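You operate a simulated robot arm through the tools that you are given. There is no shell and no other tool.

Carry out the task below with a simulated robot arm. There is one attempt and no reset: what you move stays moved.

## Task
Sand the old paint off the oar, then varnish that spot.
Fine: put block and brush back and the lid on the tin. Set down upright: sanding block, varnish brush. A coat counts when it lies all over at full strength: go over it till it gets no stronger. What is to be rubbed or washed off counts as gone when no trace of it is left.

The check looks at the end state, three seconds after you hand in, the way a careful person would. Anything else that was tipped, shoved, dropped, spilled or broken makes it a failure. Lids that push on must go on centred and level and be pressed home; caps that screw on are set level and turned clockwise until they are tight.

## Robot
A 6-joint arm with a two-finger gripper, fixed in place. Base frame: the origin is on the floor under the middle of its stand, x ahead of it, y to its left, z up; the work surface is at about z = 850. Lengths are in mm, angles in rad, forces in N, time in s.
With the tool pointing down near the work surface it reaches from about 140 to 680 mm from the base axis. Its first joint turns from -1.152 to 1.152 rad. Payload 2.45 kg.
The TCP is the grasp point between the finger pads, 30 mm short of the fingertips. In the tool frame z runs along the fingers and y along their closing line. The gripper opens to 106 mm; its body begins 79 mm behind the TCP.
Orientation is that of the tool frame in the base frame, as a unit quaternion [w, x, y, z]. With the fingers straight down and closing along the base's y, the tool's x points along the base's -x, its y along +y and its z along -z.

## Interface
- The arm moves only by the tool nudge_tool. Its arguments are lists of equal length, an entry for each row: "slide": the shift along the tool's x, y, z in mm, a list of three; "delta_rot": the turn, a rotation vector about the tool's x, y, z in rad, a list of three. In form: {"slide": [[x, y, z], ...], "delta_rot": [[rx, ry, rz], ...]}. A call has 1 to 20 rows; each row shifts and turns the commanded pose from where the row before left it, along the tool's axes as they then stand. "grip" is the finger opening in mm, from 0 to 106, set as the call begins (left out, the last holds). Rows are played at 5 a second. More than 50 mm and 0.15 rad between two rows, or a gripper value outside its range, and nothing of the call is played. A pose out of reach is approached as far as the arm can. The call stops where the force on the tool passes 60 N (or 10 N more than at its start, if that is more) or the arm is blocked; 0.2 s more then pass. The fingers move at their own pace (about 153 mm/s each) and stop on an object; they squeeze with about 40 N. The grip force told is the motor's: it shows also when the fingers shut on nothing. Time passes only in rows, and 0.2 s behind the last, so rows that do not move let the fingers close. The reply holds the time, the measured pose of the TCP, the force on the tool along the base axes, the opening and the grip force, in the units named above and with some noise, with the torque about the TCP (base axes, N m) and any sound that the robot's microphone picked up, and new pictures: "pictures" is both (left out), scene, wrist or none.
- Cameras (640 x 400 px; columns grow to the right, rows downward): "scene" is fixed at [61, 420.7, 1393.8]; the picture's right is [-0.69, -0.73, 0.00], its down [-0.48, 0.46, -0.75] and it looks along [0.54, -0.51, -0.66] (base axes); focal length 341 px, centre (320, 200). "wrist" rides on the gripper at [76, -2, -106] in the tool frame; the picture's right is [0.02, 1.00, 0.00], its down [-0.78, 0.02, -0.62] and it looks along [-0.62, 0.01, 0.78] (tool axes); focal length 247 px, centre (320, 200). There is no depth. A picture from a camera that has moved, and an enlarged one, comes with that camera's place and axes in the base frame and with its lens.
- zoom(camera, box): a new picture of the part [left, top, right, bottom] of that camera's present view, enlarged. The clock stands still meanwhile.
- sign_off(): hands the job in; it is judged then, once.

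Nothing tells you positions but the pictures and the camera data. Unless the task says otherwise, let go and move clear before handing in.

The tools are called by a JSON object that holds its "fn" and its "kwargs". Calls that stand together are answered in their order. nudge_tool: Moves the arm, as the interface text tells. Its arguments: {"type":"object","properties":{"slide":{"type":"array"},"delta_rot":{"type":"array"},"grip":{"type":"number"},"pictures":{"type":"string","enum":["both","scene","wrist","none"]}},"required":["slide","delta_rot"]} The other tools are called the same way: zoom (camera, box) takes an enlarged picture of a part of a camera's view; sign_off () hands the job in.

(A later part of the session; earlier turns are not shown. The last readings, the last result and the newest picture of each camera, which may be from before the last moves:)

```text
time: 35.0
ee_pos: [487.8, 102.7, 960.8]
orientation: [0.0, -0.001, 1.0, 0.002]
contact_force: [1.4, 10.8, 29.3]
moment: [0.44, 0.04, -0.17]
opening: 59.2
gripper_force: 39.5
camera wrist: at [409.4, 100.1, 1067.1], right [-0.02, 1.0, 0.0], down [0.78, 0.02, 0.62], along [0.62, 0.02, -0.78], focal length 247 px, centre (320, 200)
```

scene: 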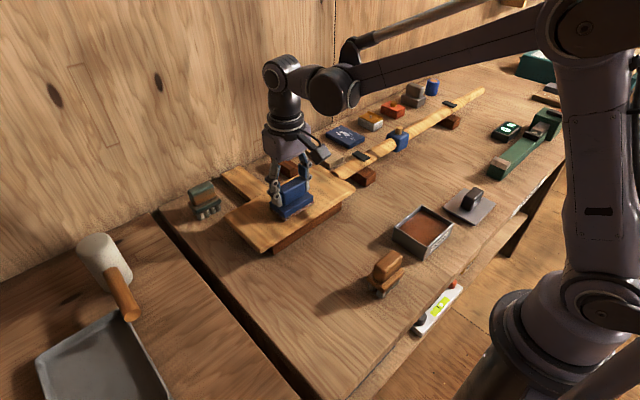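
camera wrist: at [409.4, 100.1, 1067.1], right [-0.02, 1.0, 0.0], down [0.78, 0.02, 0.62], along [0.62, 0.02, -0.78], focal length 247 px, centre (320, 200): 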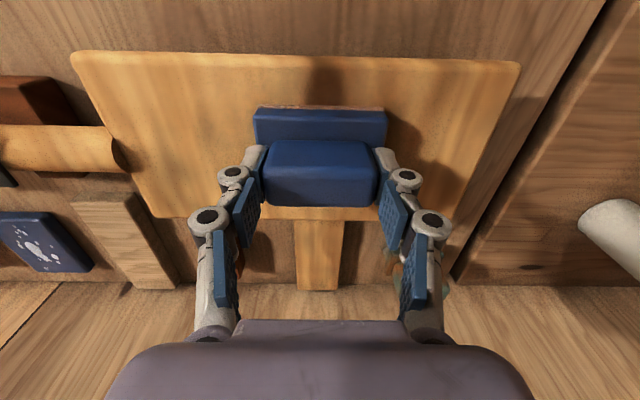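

{"fn": "nudge_tool", "kwargs": {"slide": [[0, -14, 0], [0, -14, 0], [0, 14, 0], [0, 14, 0], [0, 0, -20], [0, 0, -35], [0, 0, -30], [0, -40, 0], [0, -45, 0], [0, -45, 0]], "delta_rot": [[0, 0, 0], [0, 0, 0], [0, 0, 0], [0, 0, 0], [0, 0, 0], [0, 0, 0], [0, 0, 0], [0, 0, 0], [0, 0, 0], [0, 0, 0]]}}

{"fn": "zoom", "kwargs": {"camera": "wrist", "box": [390, 60, 530, 170]}}

{"fn": "zoom", "kwargs": {"camera": "scene", "box": [215, 150, 375, 260]}}

```text
time: 37.2
ee_pos: [486.4, -30.4, 1044.7]
orientation: [0.0, 0.0, 1.0, -0.001]
contact_force: [0.3, 0.3, -0.2]
moment: [0.02, 0.01, 0.02]
opening: 58.9
gripper_force: 40.1
camera wrist: at [408.7, -31.6, 1151.0], right [-0.02, 1.0, 0.0], down [0.78, 0.02, 0.62], along [0.62, 0.01, -0.78], focal length 247 px, centre (320, 200)
```

scene: 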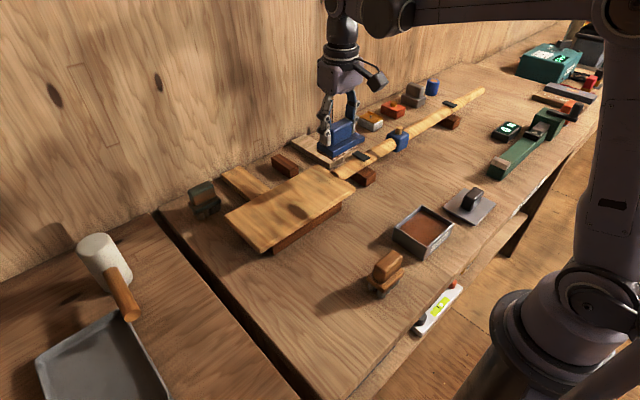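
wrist: 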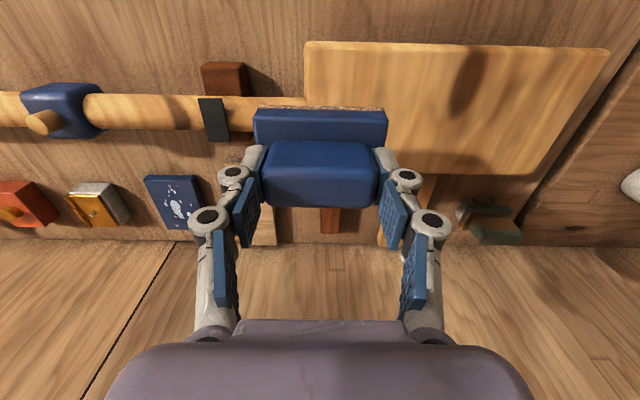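

```text
3.64 times, centred on (460, 115) of wrist
camera zoom: at [408.7, -31.6, 1151.0], right [-0.02, 1.0, 0.0], down [0.78, 0.02, 0.62], along [0.62, 0.01, -0.78], focal length 898 px, centre (-189, 509)
```

zoom: 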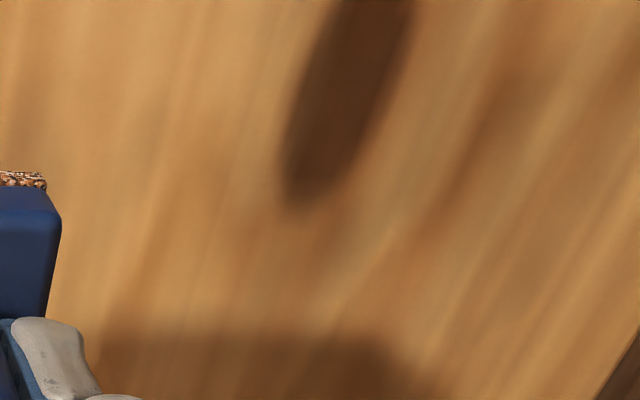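

```text
3.64 times, centred on (295, 205) of scene
camera zoom: at [61.0, 420.8, 1393.8], right [-0.69, -0.73, 0.0], down [-0.48, 0.46, -0.75], along [0.54, -0.51, -0.66], focal length 1239 px, centre (411, 182)
```

zoom: 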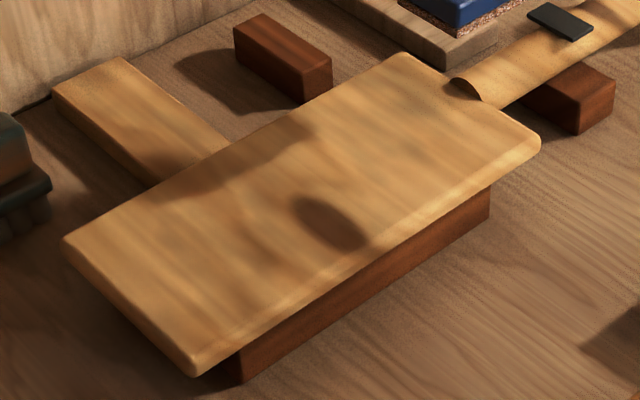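

The paint is completely gone and the oar hasn't shifted. Now carrying the block back to its original place at about (250.3, 219.3).

{"fn": "nudge_tool", "kwargs": {"slide": [[29.6, 31.2, 0], [29.6, 31.2, 0], [29.6, 31.2, 0], [29.6, 31.2, 0], [29.6, 31.2, 0], [29.6, 31.2, 0], [29.6, 31.1, 20], [29.6, 31.1, 20], [0, 0, 30], [0, 0, 30]], "delta_rot": [[0, 0, 0], [0, 0, 0], [0, 0, 0], [0, 0, 0], [0, 0, 0], [0, 0, 0], [0, 0, 0], [0, 0, 0], [0, 0, 0], [0, 0, 0]]}}

```text
time: 39.4
ee_pos: [251.1, 219.2, 943.7]
orientation: [0.0, 0.002, 1.0, 0.0]
contact_force: [-0.6, 0.4, -1.7]
moment: [0.01, 0.0, -0.02]
opening: 59.0
gripper_force: 39.8
camera wrist: at [174.6, 217.5, 1051.1], right [-0.02, 1.0, 0.0], down [0.78, 0.02, 0.62], along [0.62, 0.01, -0.78], focal length 247 px, centre (320, 200)
```

scene: 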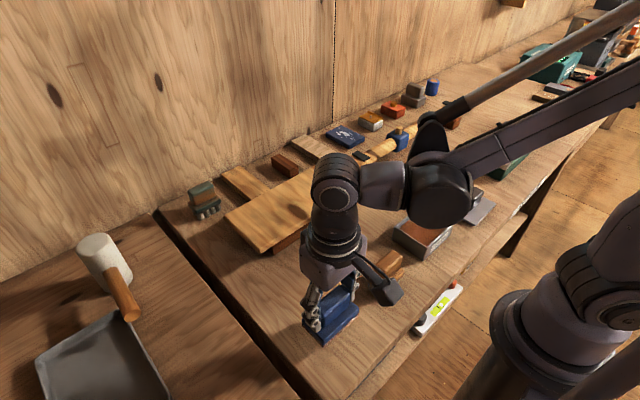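
wrist: 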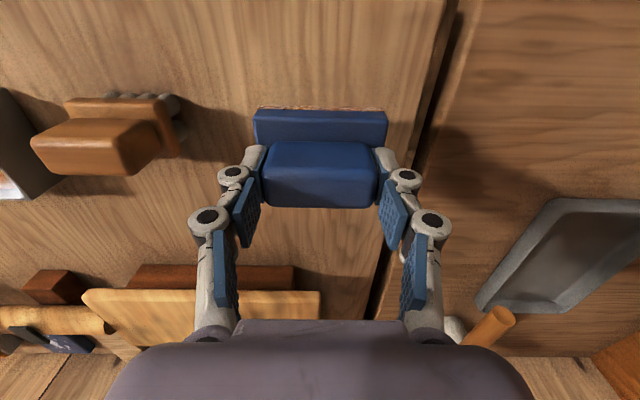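

Above the original spot. Lowering in careful steps.

{"fn": "nudge_tool", "kwargs": {"slide": [[0, 0, 15], [0, 0, 13], [0, 0, 5], [0, 0, 2], [0, 0, 1.5], [0, 0, 0]], "delta_rot": [[0, 0, 0], [0, 0, 0], [0, 0, 0], [0, 0, 0], [0, 0, 0], [0, 0, 0]], "pictures": "none"}}

```text
time: 40.8
ee_pos: [251.0, 217.9, 909.2]
orientation: [0.0, 0.0, 1.0, 0.0]
contact_force: [0.2, 0.2, -1.5]
moment: [0.01, 0.0, -0.01]
opening: 59.1
gripper_force: 40.3
```

{"fn": "nudge_tool", "kwargs": {"slide": [[0, 0, 1], [0, 0, 1], [0, 0, 0]], "delta_rot": [[0, 0, 0], [0, 0, 0], [0, 0, 0]], "pictures": "none"}}

```text
time: 41.6
ee_pos: [250.2, 218.6, 907.1]
orientation: [0.001, -0.001, 1.0, 0.001]
contact_force: [-1.0, -1.0, -1.7]
moment: [0.0, -0.03, -0.04]
opening: 59.1
gripper_force: 39.7
```

{"fn": "nudge_tool", "kwargs": {"slide": [[0, 0, 0.7], [0, 0, 0.7], [0, 0, 0]], "delta_rot": [[0, 0, 0], [0, 0, 0], [0, 0, 0]], "pictures": "none"}}

```text
time: 42.4
ee_pos: [251.1, 220.6, 906.9]
orientation: [-0.001, -0.001, 1.0, -0.001]
contact_force: [0.0, 0.4, -1.8]
moment: [-0.02, 0.01, -0.01]
opening: 59.0
gripper_force: 40.1
```

{"fn": "nudge_tool", "kwargs": {"slide": [[0, 0, 0.7], [0, 0, 0.7], [0, 0, 0]], "delta_rot": [[0, 0, 0], [0, 0, 0], [0, 0, 0]], "pictures": "scene"}}

{"fn": "zoom", "kwargs": {"camera": "scene", "box": [295, 280, 375, 350]}}

```text
time: 43.2
ee_pos: [251.1, 219.7, 904.7]
orientation: [0.0, 0.0, 1.0, 0.0]
contact_force: [0.0, 0.3, 12.6]
moment: [-0.54, -0.03, 0.01]
opening: 59.3
gripper_force: 39.7
```

scene: 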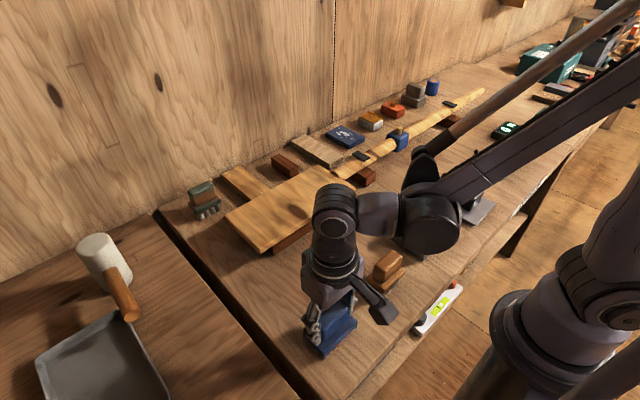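

```text
5.71 times, centred on (335, 315) of scene
camera zoom: at [60.9, 420.7, 1393.8], right [-0.69, -0.73, 0.0], down [-0.48, 0.46, -0.75], along [0.54, -0.51, -0.66], focal length 1947 px, centre (234, -457)
```

zoom: 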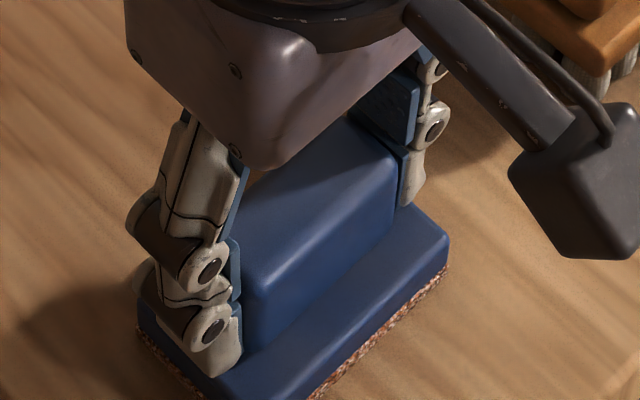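

Block is on the bench with light contact. Relieving slightly and opening the fingers.

{"fn": "nudge_tool", "kwargs": {"slide": [[0, 0, -0.4], [0, 0, 0]], "delta_rot": [[0, 0, 0], [0, 0, 0]], "pictures": "none"}}

{"fn": "nudge_tool", "kwargs": {"slide": [[0, 0, 0], [0, 0, 0], [0, 0, 0], [0, 0, 0]], "delta_rot": [[0, 0, 0], [0, 0, 0], [0, 0, 0], [0, 0, 0]], "grip": 106}}

```text
time: 43.8
ee_pos: [250.7, 219.7, 904.1]
orientation: [-0.001, 0.0, 1.0, -0.001]
contact_force: [-1.5, -1.4, 1.6]
moment: [-0.14, -0.04, -0.08]
opening: 59.1
gripper_force: 40.5
```

```text
time: 44.8
ee_pos: [250.5, 219.5, 905.0]
orientation: [0.0, 0.0, 1.0, 0.0]
contact_force: [-0.1, 1.1, 0.7]
moment: [0.04, 0.03, -0.02]
opening: 106.0
gripper_force: 0.1
camera wrist: at [174.1, 217.9, 1010.8], right [-0.02, 1.0, 0.0], down [0.78, 0.02, 0.62], along [0.62, 0.01, -0.78], focal length 247 px, centre (320, 200)
```

scene: 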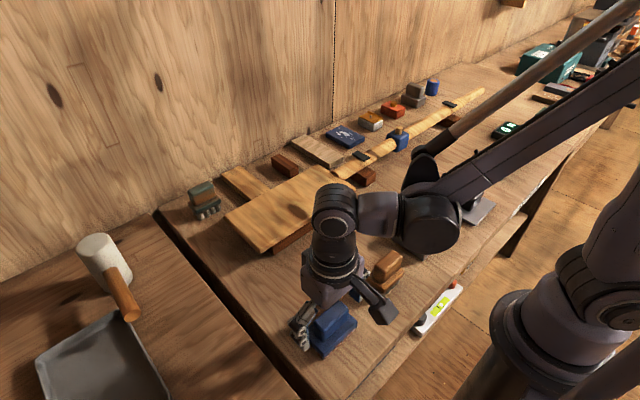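
wrist: 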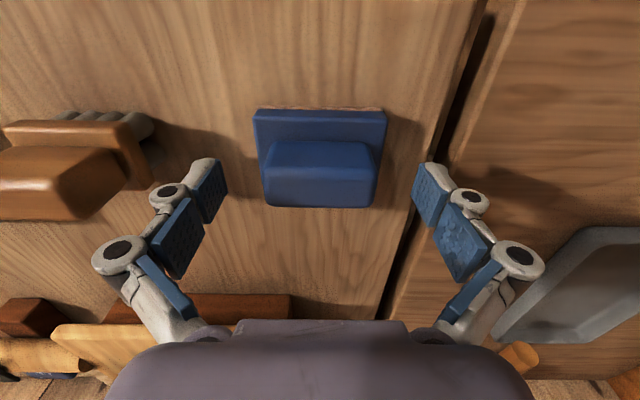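

The block stands flat at its original place. Rising and moving over to the brush to measure it.

{"fn": "nudge_tool", "kwargs": {"slide": [[0, 0, -30], [0, 0, -35], [0, -45, -10], [0, -50, -10], [0, -50, 0]], "delta_rot": [[0, 0, 0], [0, 0, 0], [0, 0, 0], [0, 0, 0], [0, 0, 0]]}}

{"fn": "zoom", "kwargs": {"camera": "wrist", "box": [230, 50, 410, 180]}}

{"fn": "zoom", "kwargs": {"camera": "scene", "box": [350, 235, 430, 305]}}

{"fn": "zoom", "kwargs": {"camera": "scene", "box": [290, 280, 370, 370]}}

```text
refused: row 4 steps farther than a row can; nothing moved
```

```text
3.08 times, centred on (320, 115) of wrist
camera zoom: at [174.1, 217.9, 1010.8], right [-0.02, 1.0, 0.0], down [0.78, 0.02, 0.62], along [0.62, 0.01, -0.78], focal length 760 px, centre (320, 462)
```

zoom: 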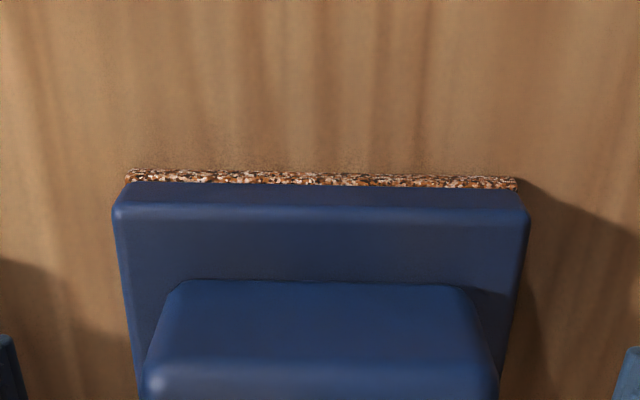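

```text
5.71 times, centred on (390, 270) of scene
camera zoom: at [61.0, 420.7, 1393.8], right [-0.69, -0.73, 0.0], down [-0.48, 0.46, -0.75], along [0.54, -0.51, -0.66], focal length 1947 px, centre (-80, -200)
```

zoom: 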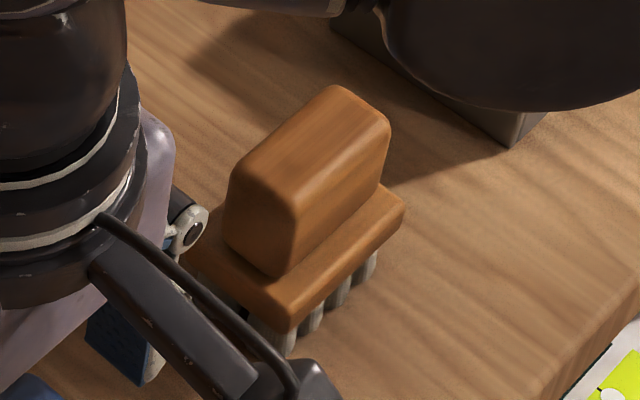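

```text
4.44 times, centred on (330, 325) of scene
camera zoom: at [61.0, 420.7, 1393.8], right [-0.69, -0.73, 0.0], down [-0.48, 0.46, -0.75], along [0.54, -0.51, -0.66], focal length 1514 px, centre (276, -356)
```

zoom: 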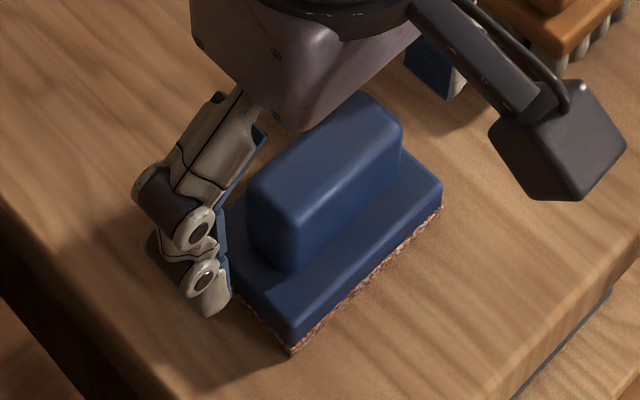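

The block is back within a millimetre of where it was. The last move was refused (step too long), so I'll redo it with smaller steps.

{"fn": "nudge_tool", "kwargs": {"slide": [[0, 0, -30], [0, 0, -35], [0, -36, -10], [0, -36, -10], [0, -36, 0], [0, -36, 0]], "delta_rot": [[0, 0, 0], [0, 0, 0], [0, 0, 0], [0, 0, 0], [0, 0, 0], [0, 0, 0]]}}

{"fn": "zoom", "kwargs": {"camera": "wrist", "box": [230, 50, 410, 180]}}

{"fn": "zoom", "kwargs": {"camera": "scene", "box": [350, 235, 430, 305]}}

```text
time: 46.2
ee_pos: [252.9, 73.6, 990.6]
orientation: [0.0, 0.0, 1.0, 0.0]
contact_force: [0.0, -0.9, -0.5]
moment: [-0.02, -0.02, 0.01]
opening: 105.9
gripper_force: 0.1
camera wrist: at [175.1, 72.2, 1097.6], right [-0.02, 1.0, 0.0], down [0.78, 0.02, 0.62], along [0.62, 0.01, -0.78], focal length 247 px, centre (320, 200)
```

scene: 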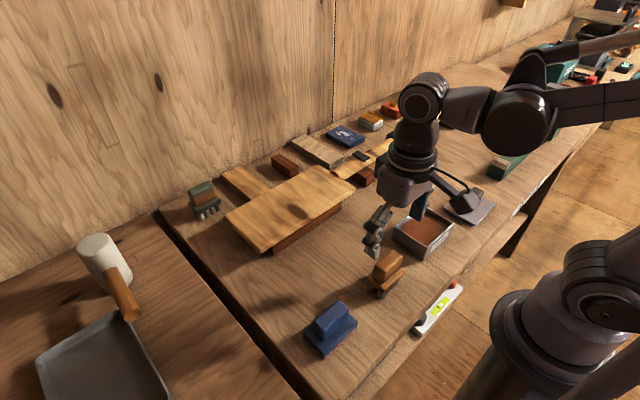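
wrist: 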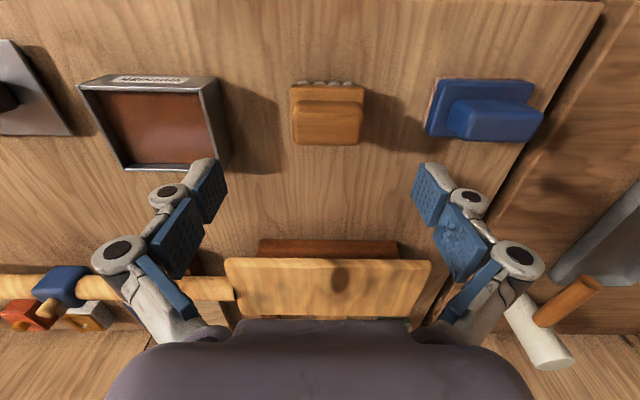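

```text
3.08 times, centred on (320, 115) of wrist
camera zoom: at [175.1, 72.2, 1097.6], right [-0.02, 1.0, 0.0], down [0.78, 0.02, 0.62], along [0.62, 0.01, -0.78], focal length 760 px, centre (320, 462)
```

zoom: 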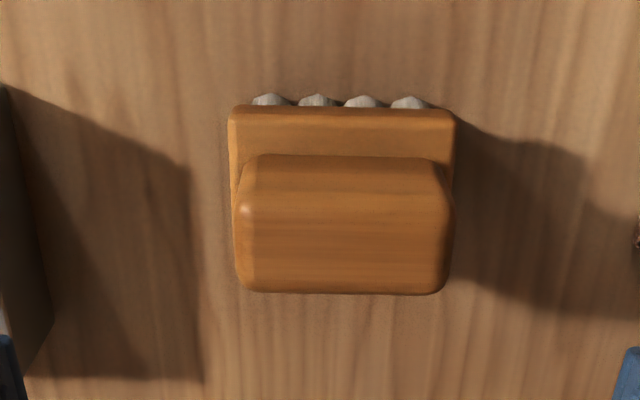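

```text
5.71 times, centred on (390, 270) of scene
camera zoom: at [61.0, 420.8, 1393.8], right [-0.69, -0.73, 0.0], down [-0.48, 0.46, -0.75], along [0.54, -0.51, -0.66], focal length 1947 px, centre (-80, -200)
```

zoom: 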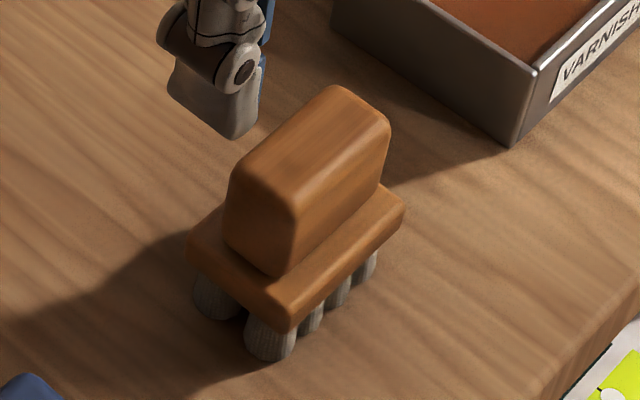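

The brush base is about x 229–267, y 49–109 with its base top near z 885 and handle top near z 920. I'll zoom on the tin and lid too while they're in view.

{"fn": "zoom", "kwargs": {"camera": "wrist", "box": [0, 20, 250, 190]}}

{"fn": "zoom", "kwargs": {"camera": "scene", "box": [380, 170, 510, 270]}}

```text
2.35 times, centred on (125, 105) of wrist
camera zoom: at [175.1, 72.2, 1097.6], right [-0.02, 1.0, 0.0], down [0.78, 0.02, 0.62], along [0.62, 0.01, -0.78], focal length 581 px, centre (779, 424)
```

zoom: 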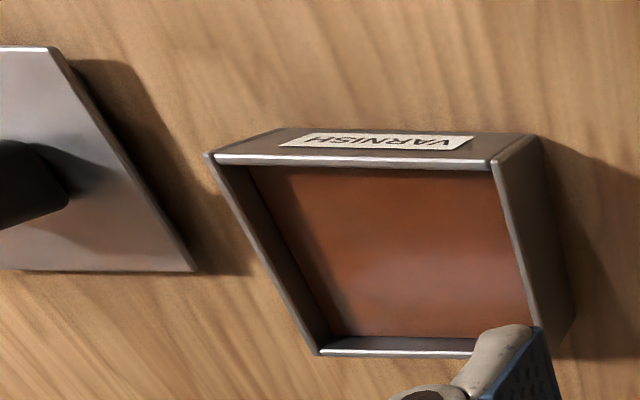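

```text
4.00 times, centred on (445, 220) of scene
camera zoom: at [61.0, 420.8, 1393.8], right [-0.69, -0.73, 0.0], down [-0.48, 0.46, -0.75], along [0.54, -0.51, -0.66], focal length 1363 px, centre (-180, 120)
```

zoom: 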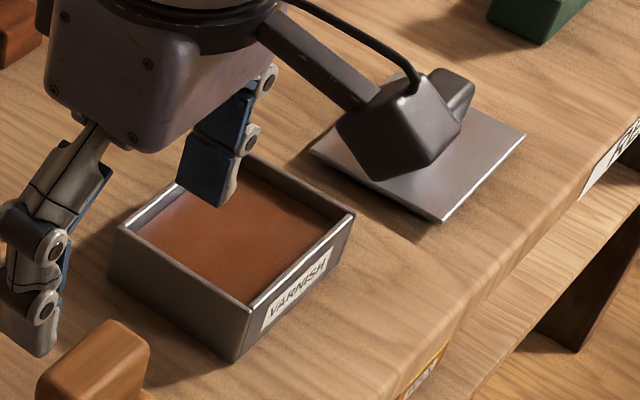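

The tin is about x 228–302, y -114–-22, rim z ≈ 896, with varnish about 9 mm below the rim. I'll now lower onto the brush handle, centred about (248, 80).

{"fn": "nudge_tool", "kwargs": {"slide": [[2.3, 4.9, 15], [0, 0, 25], [0, 0, 24]], "delta_rot": [[0, 0, 0], [0, 0, 0], [0, 0, 0]]}}

{"fn": "zoom", "kwargs": {"camera": "wrist", "box": [170, 80, 470, 270]}}

{"fn": "zoom", "kwargs": {"camera": "scene", "box": [340, 225, 430, 305]}}

```text
time: 47.0
ee_pos: [248.3, 80.7, 927.1]
orientation: [0.0, 0.0, 1.0, 0.0]
contact_force: [0.4, -1.1, -0.2]
moment: [-0.02, -0.02, -0.01]
opening: 105.7
gripper_force: 0.1
camera wrist: at [171.4, 78.4, 1033.2], right [-0.02, 1.0, 0.0], down [0.78, 0.02, 0.62], along [0.62, 0.01, -0.78], focal length 247 px, centre (320, 200)
```

scene: 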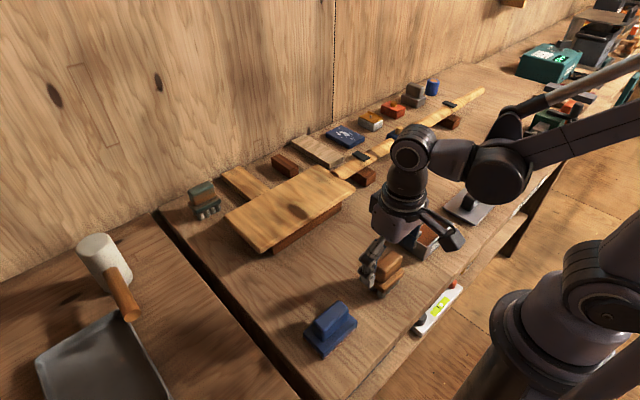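
wrist: 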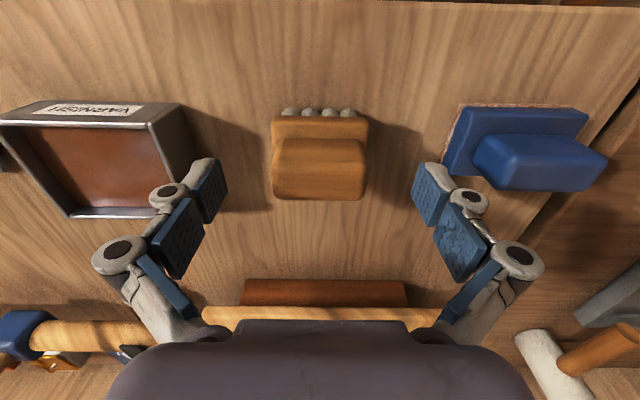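

```text
2.11 times, centred on (320, 175) of wrist
camera zoom: at [171.4, 78.4, 1033.2], right [-0.02, 1.0, 0.0], down [0.78, 0.02, 0.62], along [0.62, 0.01, -0.78], focal length 520 px, centre (320, 253)
```

zoom: 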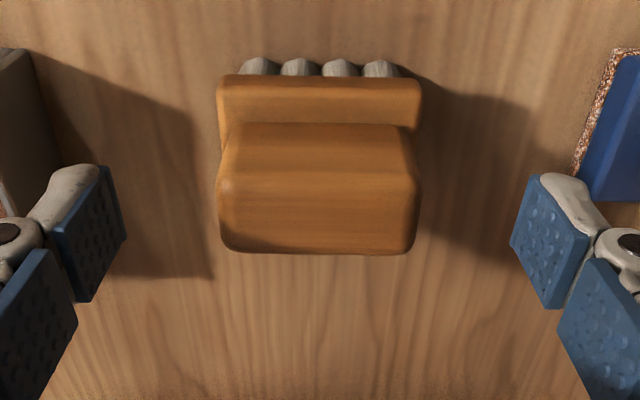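

```text
5.00 times, centred on (385, 265) of scene
camera zoom: at [61.0, 420.7, 1393.8], right [-0.69, -0.73, 0.0], down [-0.48, 0.46, -0.75], along [0.54, -0.51, -0.66], focal length 1703 px, centre (-5, -125)
```

zoom: 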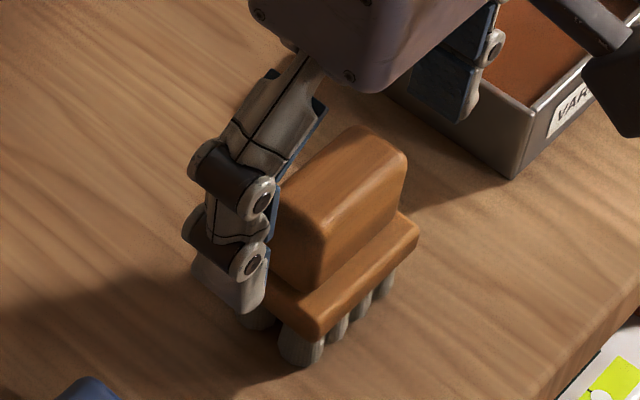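

Centred on the handle. Closing the fingers.

{"fn": "nudge_tool", "kwargs": {"slide": [[0, 0, 0], [0, 0, 0], [0, 0, 0], [0, 0, 0]], "delta_rot": [[0, 0, 0], [0, 0, 0], [0, 0, 0], [0, 0, 0]], "grip": 34}}

{"fn": "zoom", "kwargs": {"camera": "scene", "box": [340, 225, 430, 305]}}

```text
time: 48.0
ee_pos: [248.8, 79.7, 927.6]
orientation: [0.0, 0.001, 1.0, 0.0]
contact_force: [0.8, -3.6, 6.3]
moment: [-0.27, -0.05, 0.0]
opening: 53.1
gripper_force: 39.8
camera wrist: at [171.5, 78.3, 1033.5], right [-0.02, 1.0, 0.0], down [0.78, 0.02, 0.62], along [0.62, 0.01, -0.78], focal length 247 px, centre (320, 200)
```

scene: 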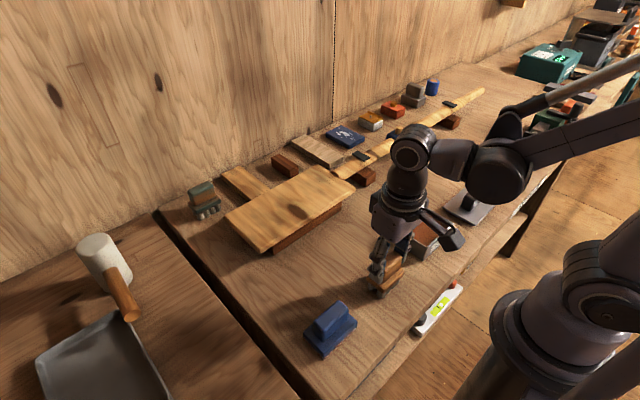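
wrist: 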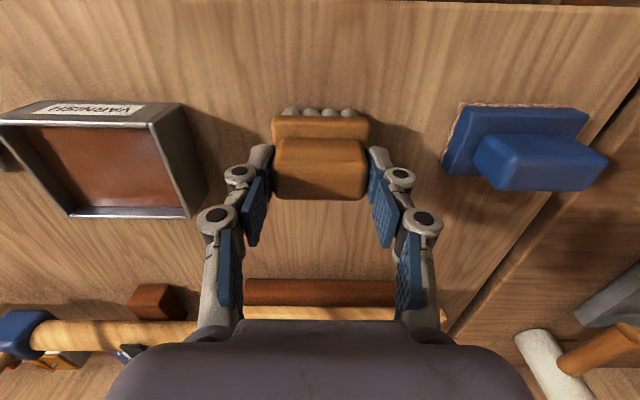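

```text
5.00 times, centred on (385, 265) of scene
camera zoom: at [61.0, 420.7, 1393.8], right [-0.69, -0.73, 0.0], down [-0.48, 0.46, -0.75], along [0.54, -0.51, -0.66], focal length 1703 px, centre (-5, -125)
```

zoom: 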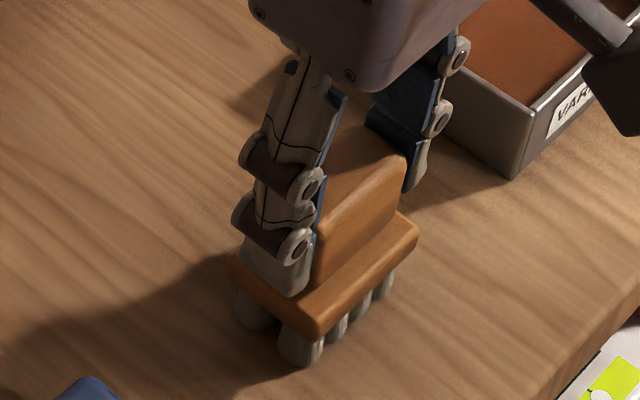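

Gripped at 53 mm. Lifting and carrying the brush over the tin's centre at about (265, -67.5).

{"fn": "nudge_tool", "kwargs": {"slide": [[0, 0, -2], [0, 0, -8], [0, 0, -20], [0, 0, -30], [0, 0, -20], [-4.2, -36.9, 0], [-4.2, -36.9, 0], [-4.3, -36.9, 0], [-4.3, -37, 0], [0, 0, 0]], "delta_rot": [[0, 0, 0], [0, 0, 0], [0, 0, 0], [0, 0, 0], [0, 0, 0], [0, 0, 0], [0, 0, 0], [0, 0, 0], [0, 0, 0], [0, 0, 0]]}}

{"fn": "zoom", "kwargs": {"camera": "scene", "box": [370, 160, 490, 260]}}

{"fn": "zoom", "kwargs": {"camera": "wrist", "box": [200, 60, 440, 220]}}

```text
time: 50.2
ee_pos: [266.0, -69.1, 1004.0]
orientation: [0.0, 0.0, 1.0, 0.0]
contact_force: [0.1, 0.5, -0.5]
moment: [-0.01, 0.0, 0.03]
opening: 52.9
gripper_force: 40.4
camera wrist: at [187.6, -70.5, 1111.0], right [-0.02, 1.0, 0.0], down [0.78, 0.02, 0.62], along [0.62, 0.01, -0.78], focal length 247 px, centre (320, 200)
```

scene: 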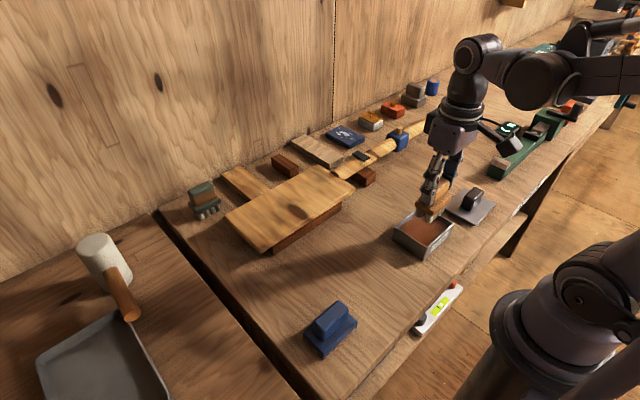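
wrist: 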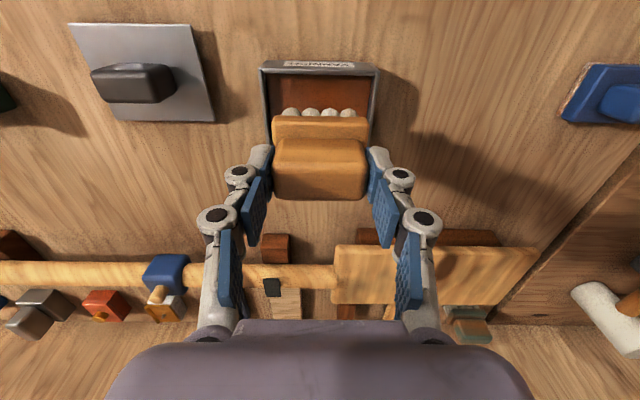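

```text
4.00 times, centred on (430, 210) of scene
camera zoom: at [61.0, 420.7, 1393.8], right [-0.69, -0.73, 0.0], down [-0.48, 0.46, -0.75], along [0.54, -0.51, -0.66], focal length 1363 px, centre (-120, 160)
```

zoom: 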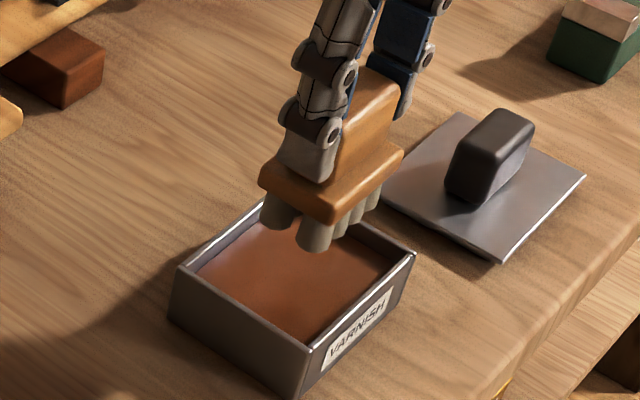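

```text
2.50 times, centred on (320, 140) of wrist
camera zoom: at [187.6, -70.5, 1111.0], right [-0.02, 1.0, 0.0], down [0.78, 0.02, 0.62], along [0.62, 0.01, -0.78], focal length 617 px, centre (320, 350)
```

zoom: 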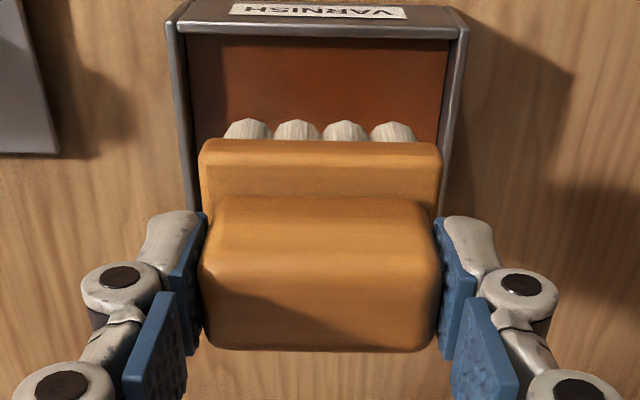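

The brush is centred over the tin. Dipping the bristles about 10 mm into the varnish.

{"fn": "nudge_tool", "kwargs": {"slide": [[0, -0.8, 20], [0, 0, 18], [0, 0, 8], [0, 0, 5], [0, 0, 3]], "delta_rot": [[0, 0, 0], [0, 0, 0], [0, 0, 0], [0, 0, 0], [0, 0, 0]]}}

{"fn": "zoom", "kwargs": {"camera": "scene", "box": [370, 160, 490, 260]}}

```text
time: 51.4
ee_pos: [265.2, -69.4, 952.2]
orientation: [0.001, 0.0, 1.0, 0.001]
contact_force: [0.1, 0.4, 33.5]
moment: [0.0, -0.04, 0.0]
opening: 53.1
gripper_force: 39.9
camera wrist: at [188.2, -70.4, 1058.8], right [-0.02, 1.0, 0.0], down [0.78, 0.02, 0.62], along [0.62, 0.01, -0.78], focal length 247 px, centre (320, 200)
```

scene: 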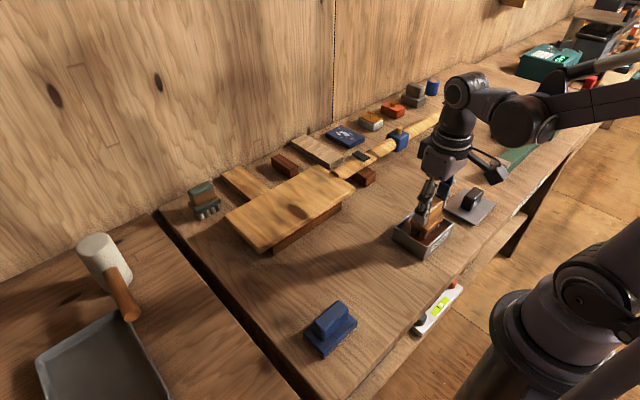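
wrist: 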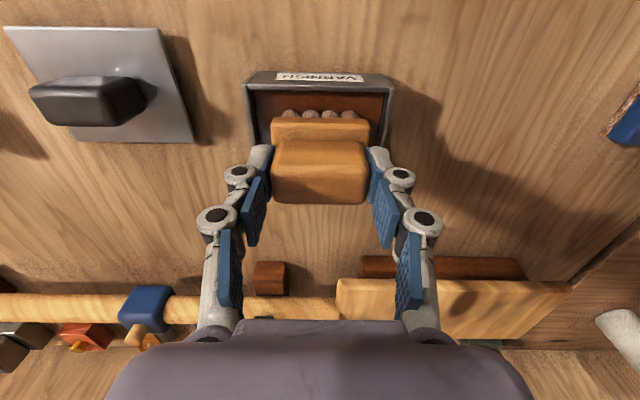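

```text
4.00 times, centred on (430, 210) of scene
camera zoom: at [60.7, 420.8, 1393.8], right [-0.69, -0.73, 0.0], down [-0.48, 0.46, -0.75], along [0.54, -0.51, -0.66], focal length 1363 px, centre (-120, 160)
```

zoom: 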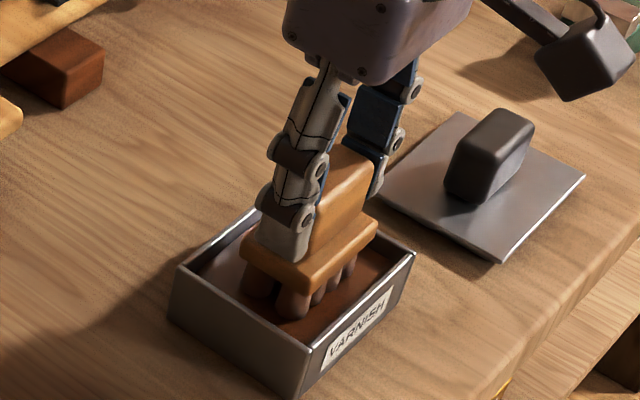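

The bristles have hit the varnish surface, which behaves as firm, and look stained. I'll back off and lift, then check whether the brush is loaded.

{"fn": "nudge_tool", "kwargs": {"slide": [[0, 0, -2], [0, 0, -3], [0, 0, -20], [0, 0, -30], [0, 0, 0], [0, 0, 0]], "delta_rot": [[0, 0, 0], [0, 0, 0], [0, 0, 0], [0, 0, 0], [0, 0, 0], [0, 0, 0]]}}

{"fn": "zoom", "kwargs": {"camera": "scene", "box": [370, 160, 490, 260]}}

{"fn": "zoom", "kwargs": {"camera": "wrist", "box": [200, 60, 440, 220]}}

```text
time: 52.8
ee_pos: [263.9, -68.4, 1005.9]
orientation: [0.0, 0.0, 1.0, 0.0]
contact_force: [0.3, 0.5, 0.0]
moment: [0.04, 0.0, 0.0]
opening: 53.0
gripper_force: 39.9
camera wrist: at [186.4, -70.2, 1112.5], right [-0.02, 1.0, 0.0], down [0.78, 0.02, 0.62], along [0.62, 0.01, -0.78], focal length 247 px, centre (320, 200)
```

scene: 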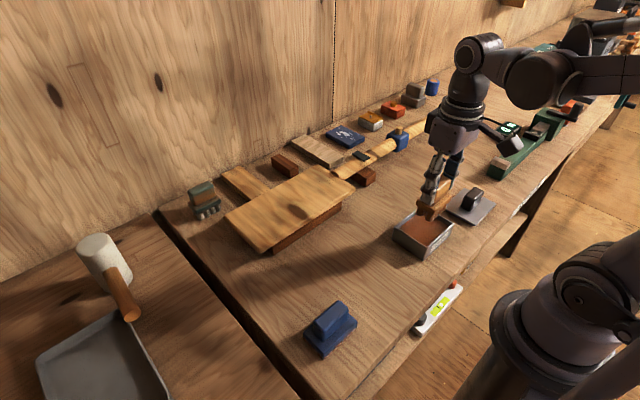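
wrist: 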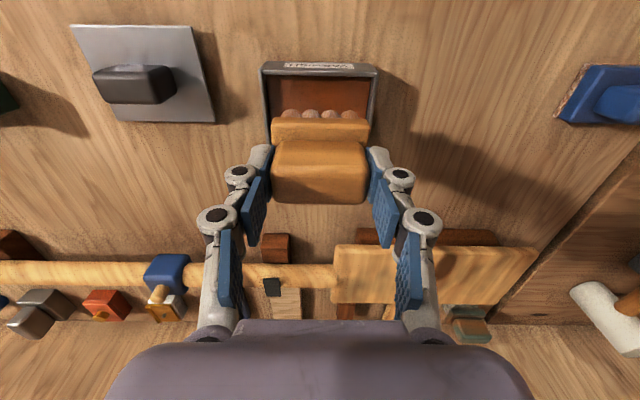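

```text
4.00 times, centred on (430, 210) of scene
camera zoom: at [61.0, 420.7, 1393.8], right [-0.69, -0.73, 0.0], down [-0.48, 0.46, -0.75], along [0.54, -0.51, -0.66], focal length 1363 px, centre (-120, 160)
```

zoom: 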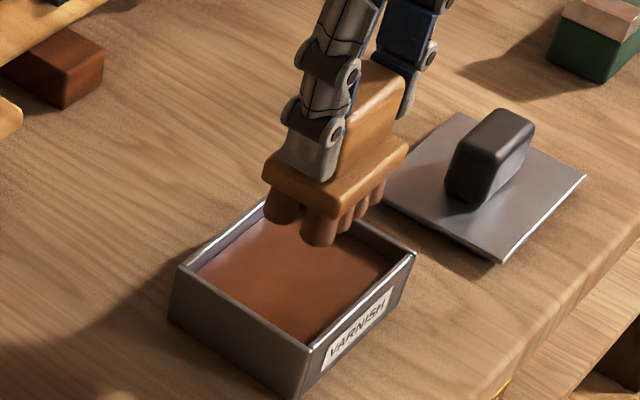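

```text
2.50 times, centred on (320, 140) of wrist
camera zoom: at [186.4, -70.2, 1112.5], right [-0.02, 1.0, 0.0], down [0.78, 0.02, 0.62], along [0.62, 0.01, -0.78], focal length 617 px, centre (320, 350)
```

zoom: 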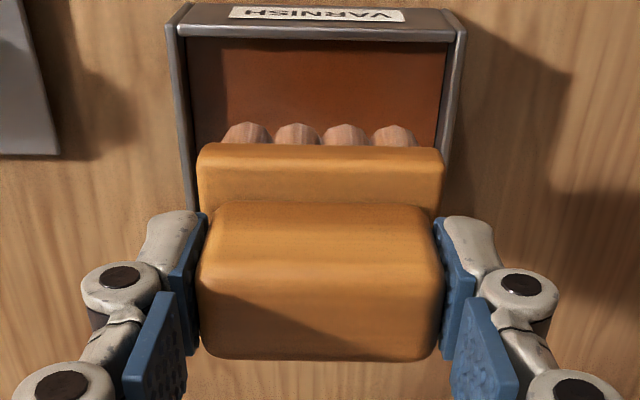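

The bristles are loaded with varnish. Carrying the brush over to the sanded area and lowering close to the surface.

{"fn": "nudge_tool", "kwargs": {"slide": [[-34.3, 24, -1], [-34.3, 24, -1], [-34.3, 24, 0], [-34.3, 24, 0], [-34.3, 24, 0], [-34.3, 24.1, 0], [-34.2, 24.2, 0], [0, 0, 15], [0, 0, 8]], "delta_rot": [[0, 0, 0], [0, 0, 0], [0, 0, 0], [0, 0, 0], [0, 0, 0], [0, 0, 0], [0, 0, 0], [0, 0, 0], [0, 0, 0]]}}

{"fn": "zoom", "kwargs": {"camera": "scene", "box": [235, 140, 355, 240]}}

```text
time: 54.8
ee_pos: [504.8, 102.7, 984.5]
orientation: [0.0, 0.001, 1.0, 0.0]
contact_force: [-0.3, -0.2, -1.2]
moment: [0.0, 0.0, 0.0]
opening: 53.2
gripper_force: 40.0
camera wrist: at [428.2, 99.3, 1090.8], right [-0.02, 1.0, 0.0], down [0.78, 0.02, 0.62], along [0.62, 0.01, -0.78], focal length 247 px, centre (320, 200)
```

scene: 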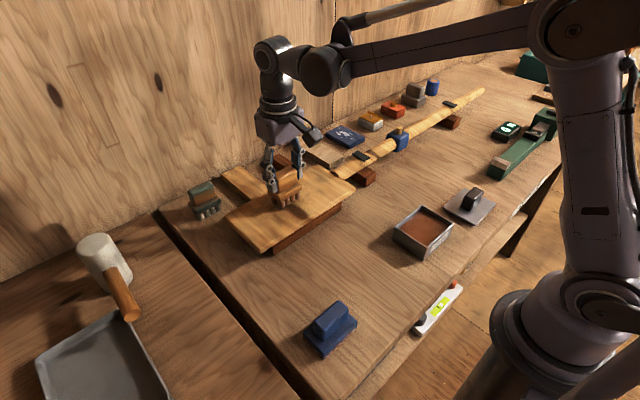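
wrist: 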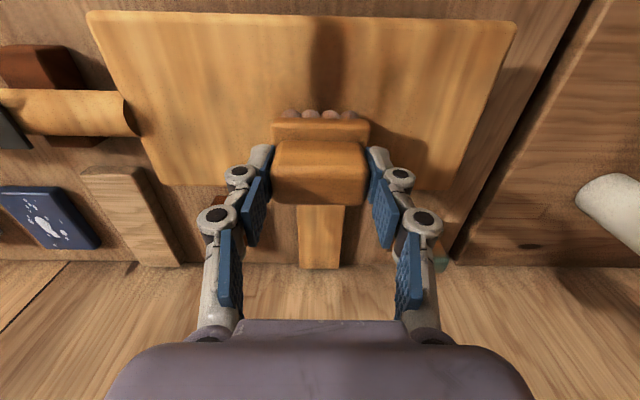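

```text
4.00 times, centred on (295, 190) of scene
camera zoom: at [61.0, 420.8, 1393.8], right [-0.69, -0.73, 0.0], down [-0.48, 0.46, -0.75], along [0.54, -0.51, -0.66], focal length 1363 px, centre (420, 240)
```

zoom: 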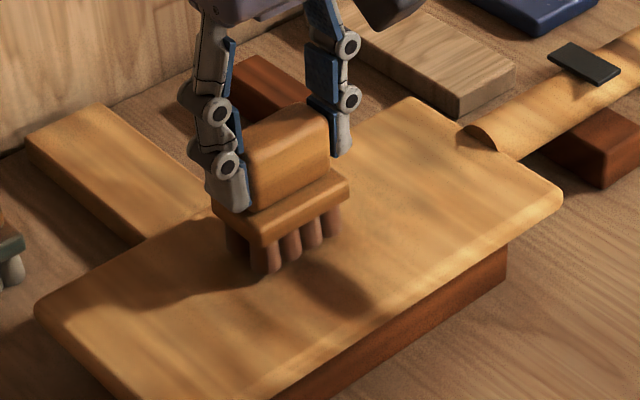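

{"fn": "nudge_tool", "kwargs": {"slide": [[0, 0, 3], [0, 0, 2], [0, 0, 1]], "delta_rot": [[0, 0, 0], [0, 0, 0], [0, 0, 0]], "pictures": "none"}}

```text
time: 55.6
ee_pos: [505.4, 100.4, 979.0]
orientation: [0.0, 0.0, 1.0, 0.0]
contact_force: [-0.7, 0.1, 4.1]
moment: [-0.02, -0.03, -0.01]
opening: 53.1
gripper_force: 39.7
```

Light contact at 4 N. Beginning varnish strokes across the middle, then the rear band.

{"fn": "nudge_tool", "kwargs": {"slide": [[0, 0, 0.4], [0, 12, 0], [0, 12, 0], [0, -12, 0], [0, -12, 0], [0, -12, 0], [0, -12, 0], [-10, 0, 0], [-10, 0, 0], [0, 12, 0], [0, 12, 0], [0, 12, 0], [0, 12, 0], [10, 0, 0], [10, 0, 0], [0, -12, 0], [0, -12, 0], [0, -12, 0], [0, -12, 0]], "delta_rot": [[0, 0, 0], [0, 0, 0], [0, 0, 0], [0, 0, 0], [0, 0, 0], [0, 0, 0], [0, 0, 0], [0, 0, 0], [0, 0, 0], [0, 0, 0], [0, 0, 0], [0, 0, 0], [0, 0, 0], [0, 0, 0], [0, 0, 0], [0, 0, 0], [0, 0, 0], [0, 0, 0], [0, 0, 0]]}}

{"fn": "zoom", "kwargs": {"camera": "scene", "box": [235, 140, 355, 240]}}

{"fn": "zoom", "kwargs": {"camera": "wrist", "box": [200, 0, 480, 190]}}

```text
time: 59.6
ee_pos: [505.2, 77.3, 979.4]
orientation: [0.001, 0.0, 1.0, 0.0]
contact_force: [-0.6, 0.0, -0.6]
moment: [-0.03, 0.01, 0.0]
opening: 52.8
gripper_force: 40.1
camera wrist: at [427.7, 74.6, 1085.7], right [-0.02, 1.0, 0.0], down [0.78, 0.02, 0.62], along [0.62, 0.01, -0.78], focal length 247 px, centre (320, 200)
```

scene: 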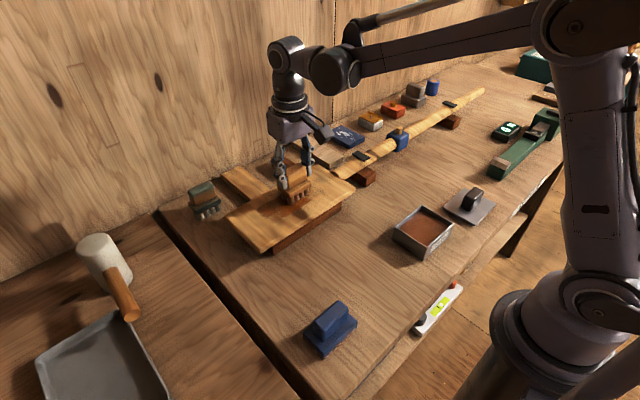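
wrist: 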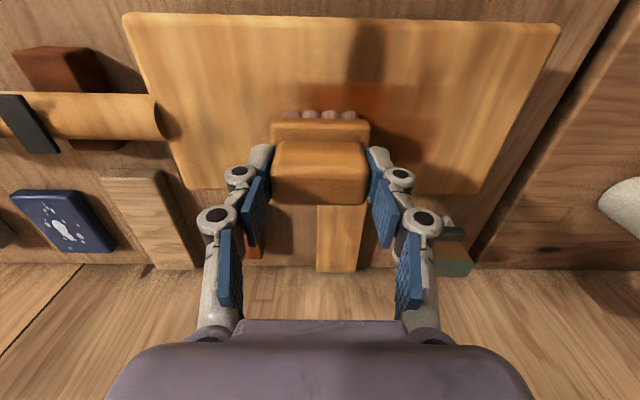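

```text
4.00 times, centred on (295, 190) of scene
camera zoom: at [61.0, 420.7, 1393.8], right [-0.69, -0.73, 0.0], down [-0.48, 0.46, -0.75], along [0.54, -0.51, -0.66], focal length 1363 px, centre (420, 240)
```

zoom: 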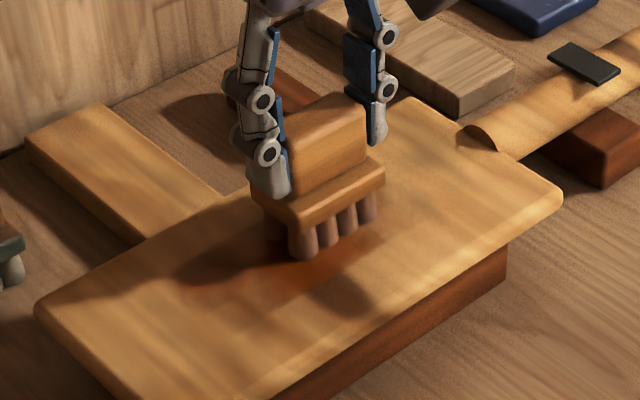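

```text
2.11 times, centred on (340, 95) of wrist
camera zoom: at [427.7, 74.6, 1085.7], right [-0.02, 1.0, 0.0], down [0.78, 0.02, 0.62], along [0.62, 0.01, -0.78], focal length 520 px, centre (278, 421)
```

zoom: 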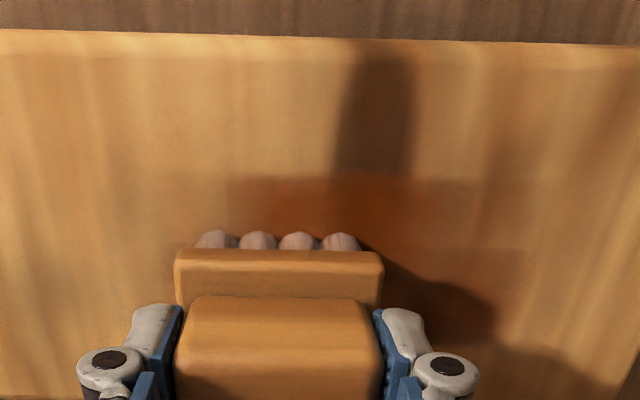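

The reddish varnish is going on, stronger where strokes overlap. Continuing with more strokes including the front band.

{"fn": "nudge_tool", "kwargs": {"slide": [[10, 0, 0.5], [8, 0, 0], [0, 12, 0], [0, 12, 0], [0, 12, 0], [0, 12, 0], [0, -12, 0], [0, -12, 0], [0, -12, 0], [0, -12, 0], [-9, 0, 0], [-9, 0, 0], [0, 12, 0], [0, 12, 0], [0, 12, 0], [0, 12, 0], [0, -12, 0], [0, -12, 0], [0, -12, 0], [0, -12, 0]], "delta_rot": [[0, 0, 0], [0, 0, 0], [0, 0, 0], [0, 0, 0], [0, 0, 0], [0, 0, 0], [0, 0, 0], [0, 0, 0], [0, 0, 0], [0, 0, 0], [0, 0, 0], [0, 0, 0], [0, 0, 0], [0, 0, 0], [0, 0, 0], [0, 0, 0], [0, 0, 0], [0, 0, 0], [0, 0, 0], [0, 0, 0]], "pictures": "none"}}

{"fn": "zoom", "kwargs": {"camera": "scene", "box": [235, 140, 355, 240]}}

{"fn": "zoom", "kwargs": {"camera": "wrist", "box": [200, 0, 480, 190]}}

```text
time: 63.8
ee_pos: [504.6, 77.2, 978.3]
orientation: [0.0, 0.0, 1.0, 0.001]
contact_force: [1.6, 9.0, 22.4]
moment: [0.4, -0.09, -0.06]
opening: 53.0
gripper_force: 40.0
```

```text
4.00 times, centred on (295, 190) of scene
camera zoom: at [60.6, 420.9, 1393.7], right [-0.69, -0.73, 0.0], down [-0.48, 0.46, -0.75], along [0.54, -0.51, -0.66], focal length 1363 px, centre (420, 240)
```

zoom: 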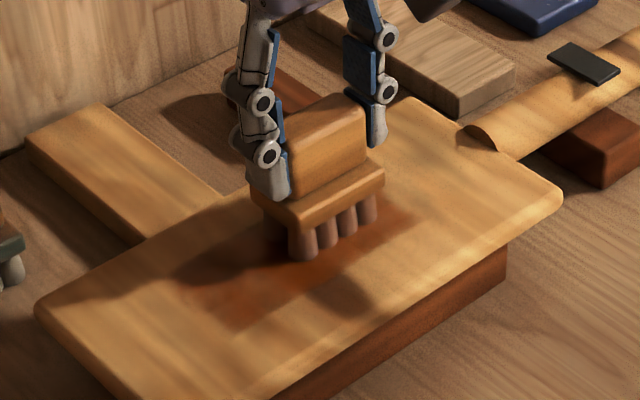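

```text
2.11 times, centred on (340, 95) of wrist
camera zoom: at [427.0, 75.0, 1084.9], right [-0.02, 1.0, 0.0], down [0.78, 0.02, 0.62], along [0.62, 0.01, -0.78], focal length 520 px, centre (278, 421)
```

zoom: 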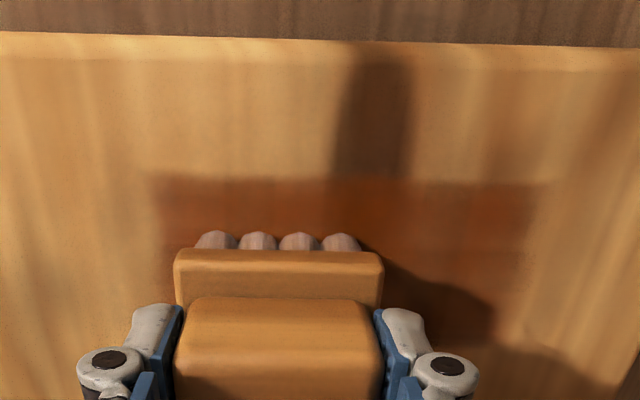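

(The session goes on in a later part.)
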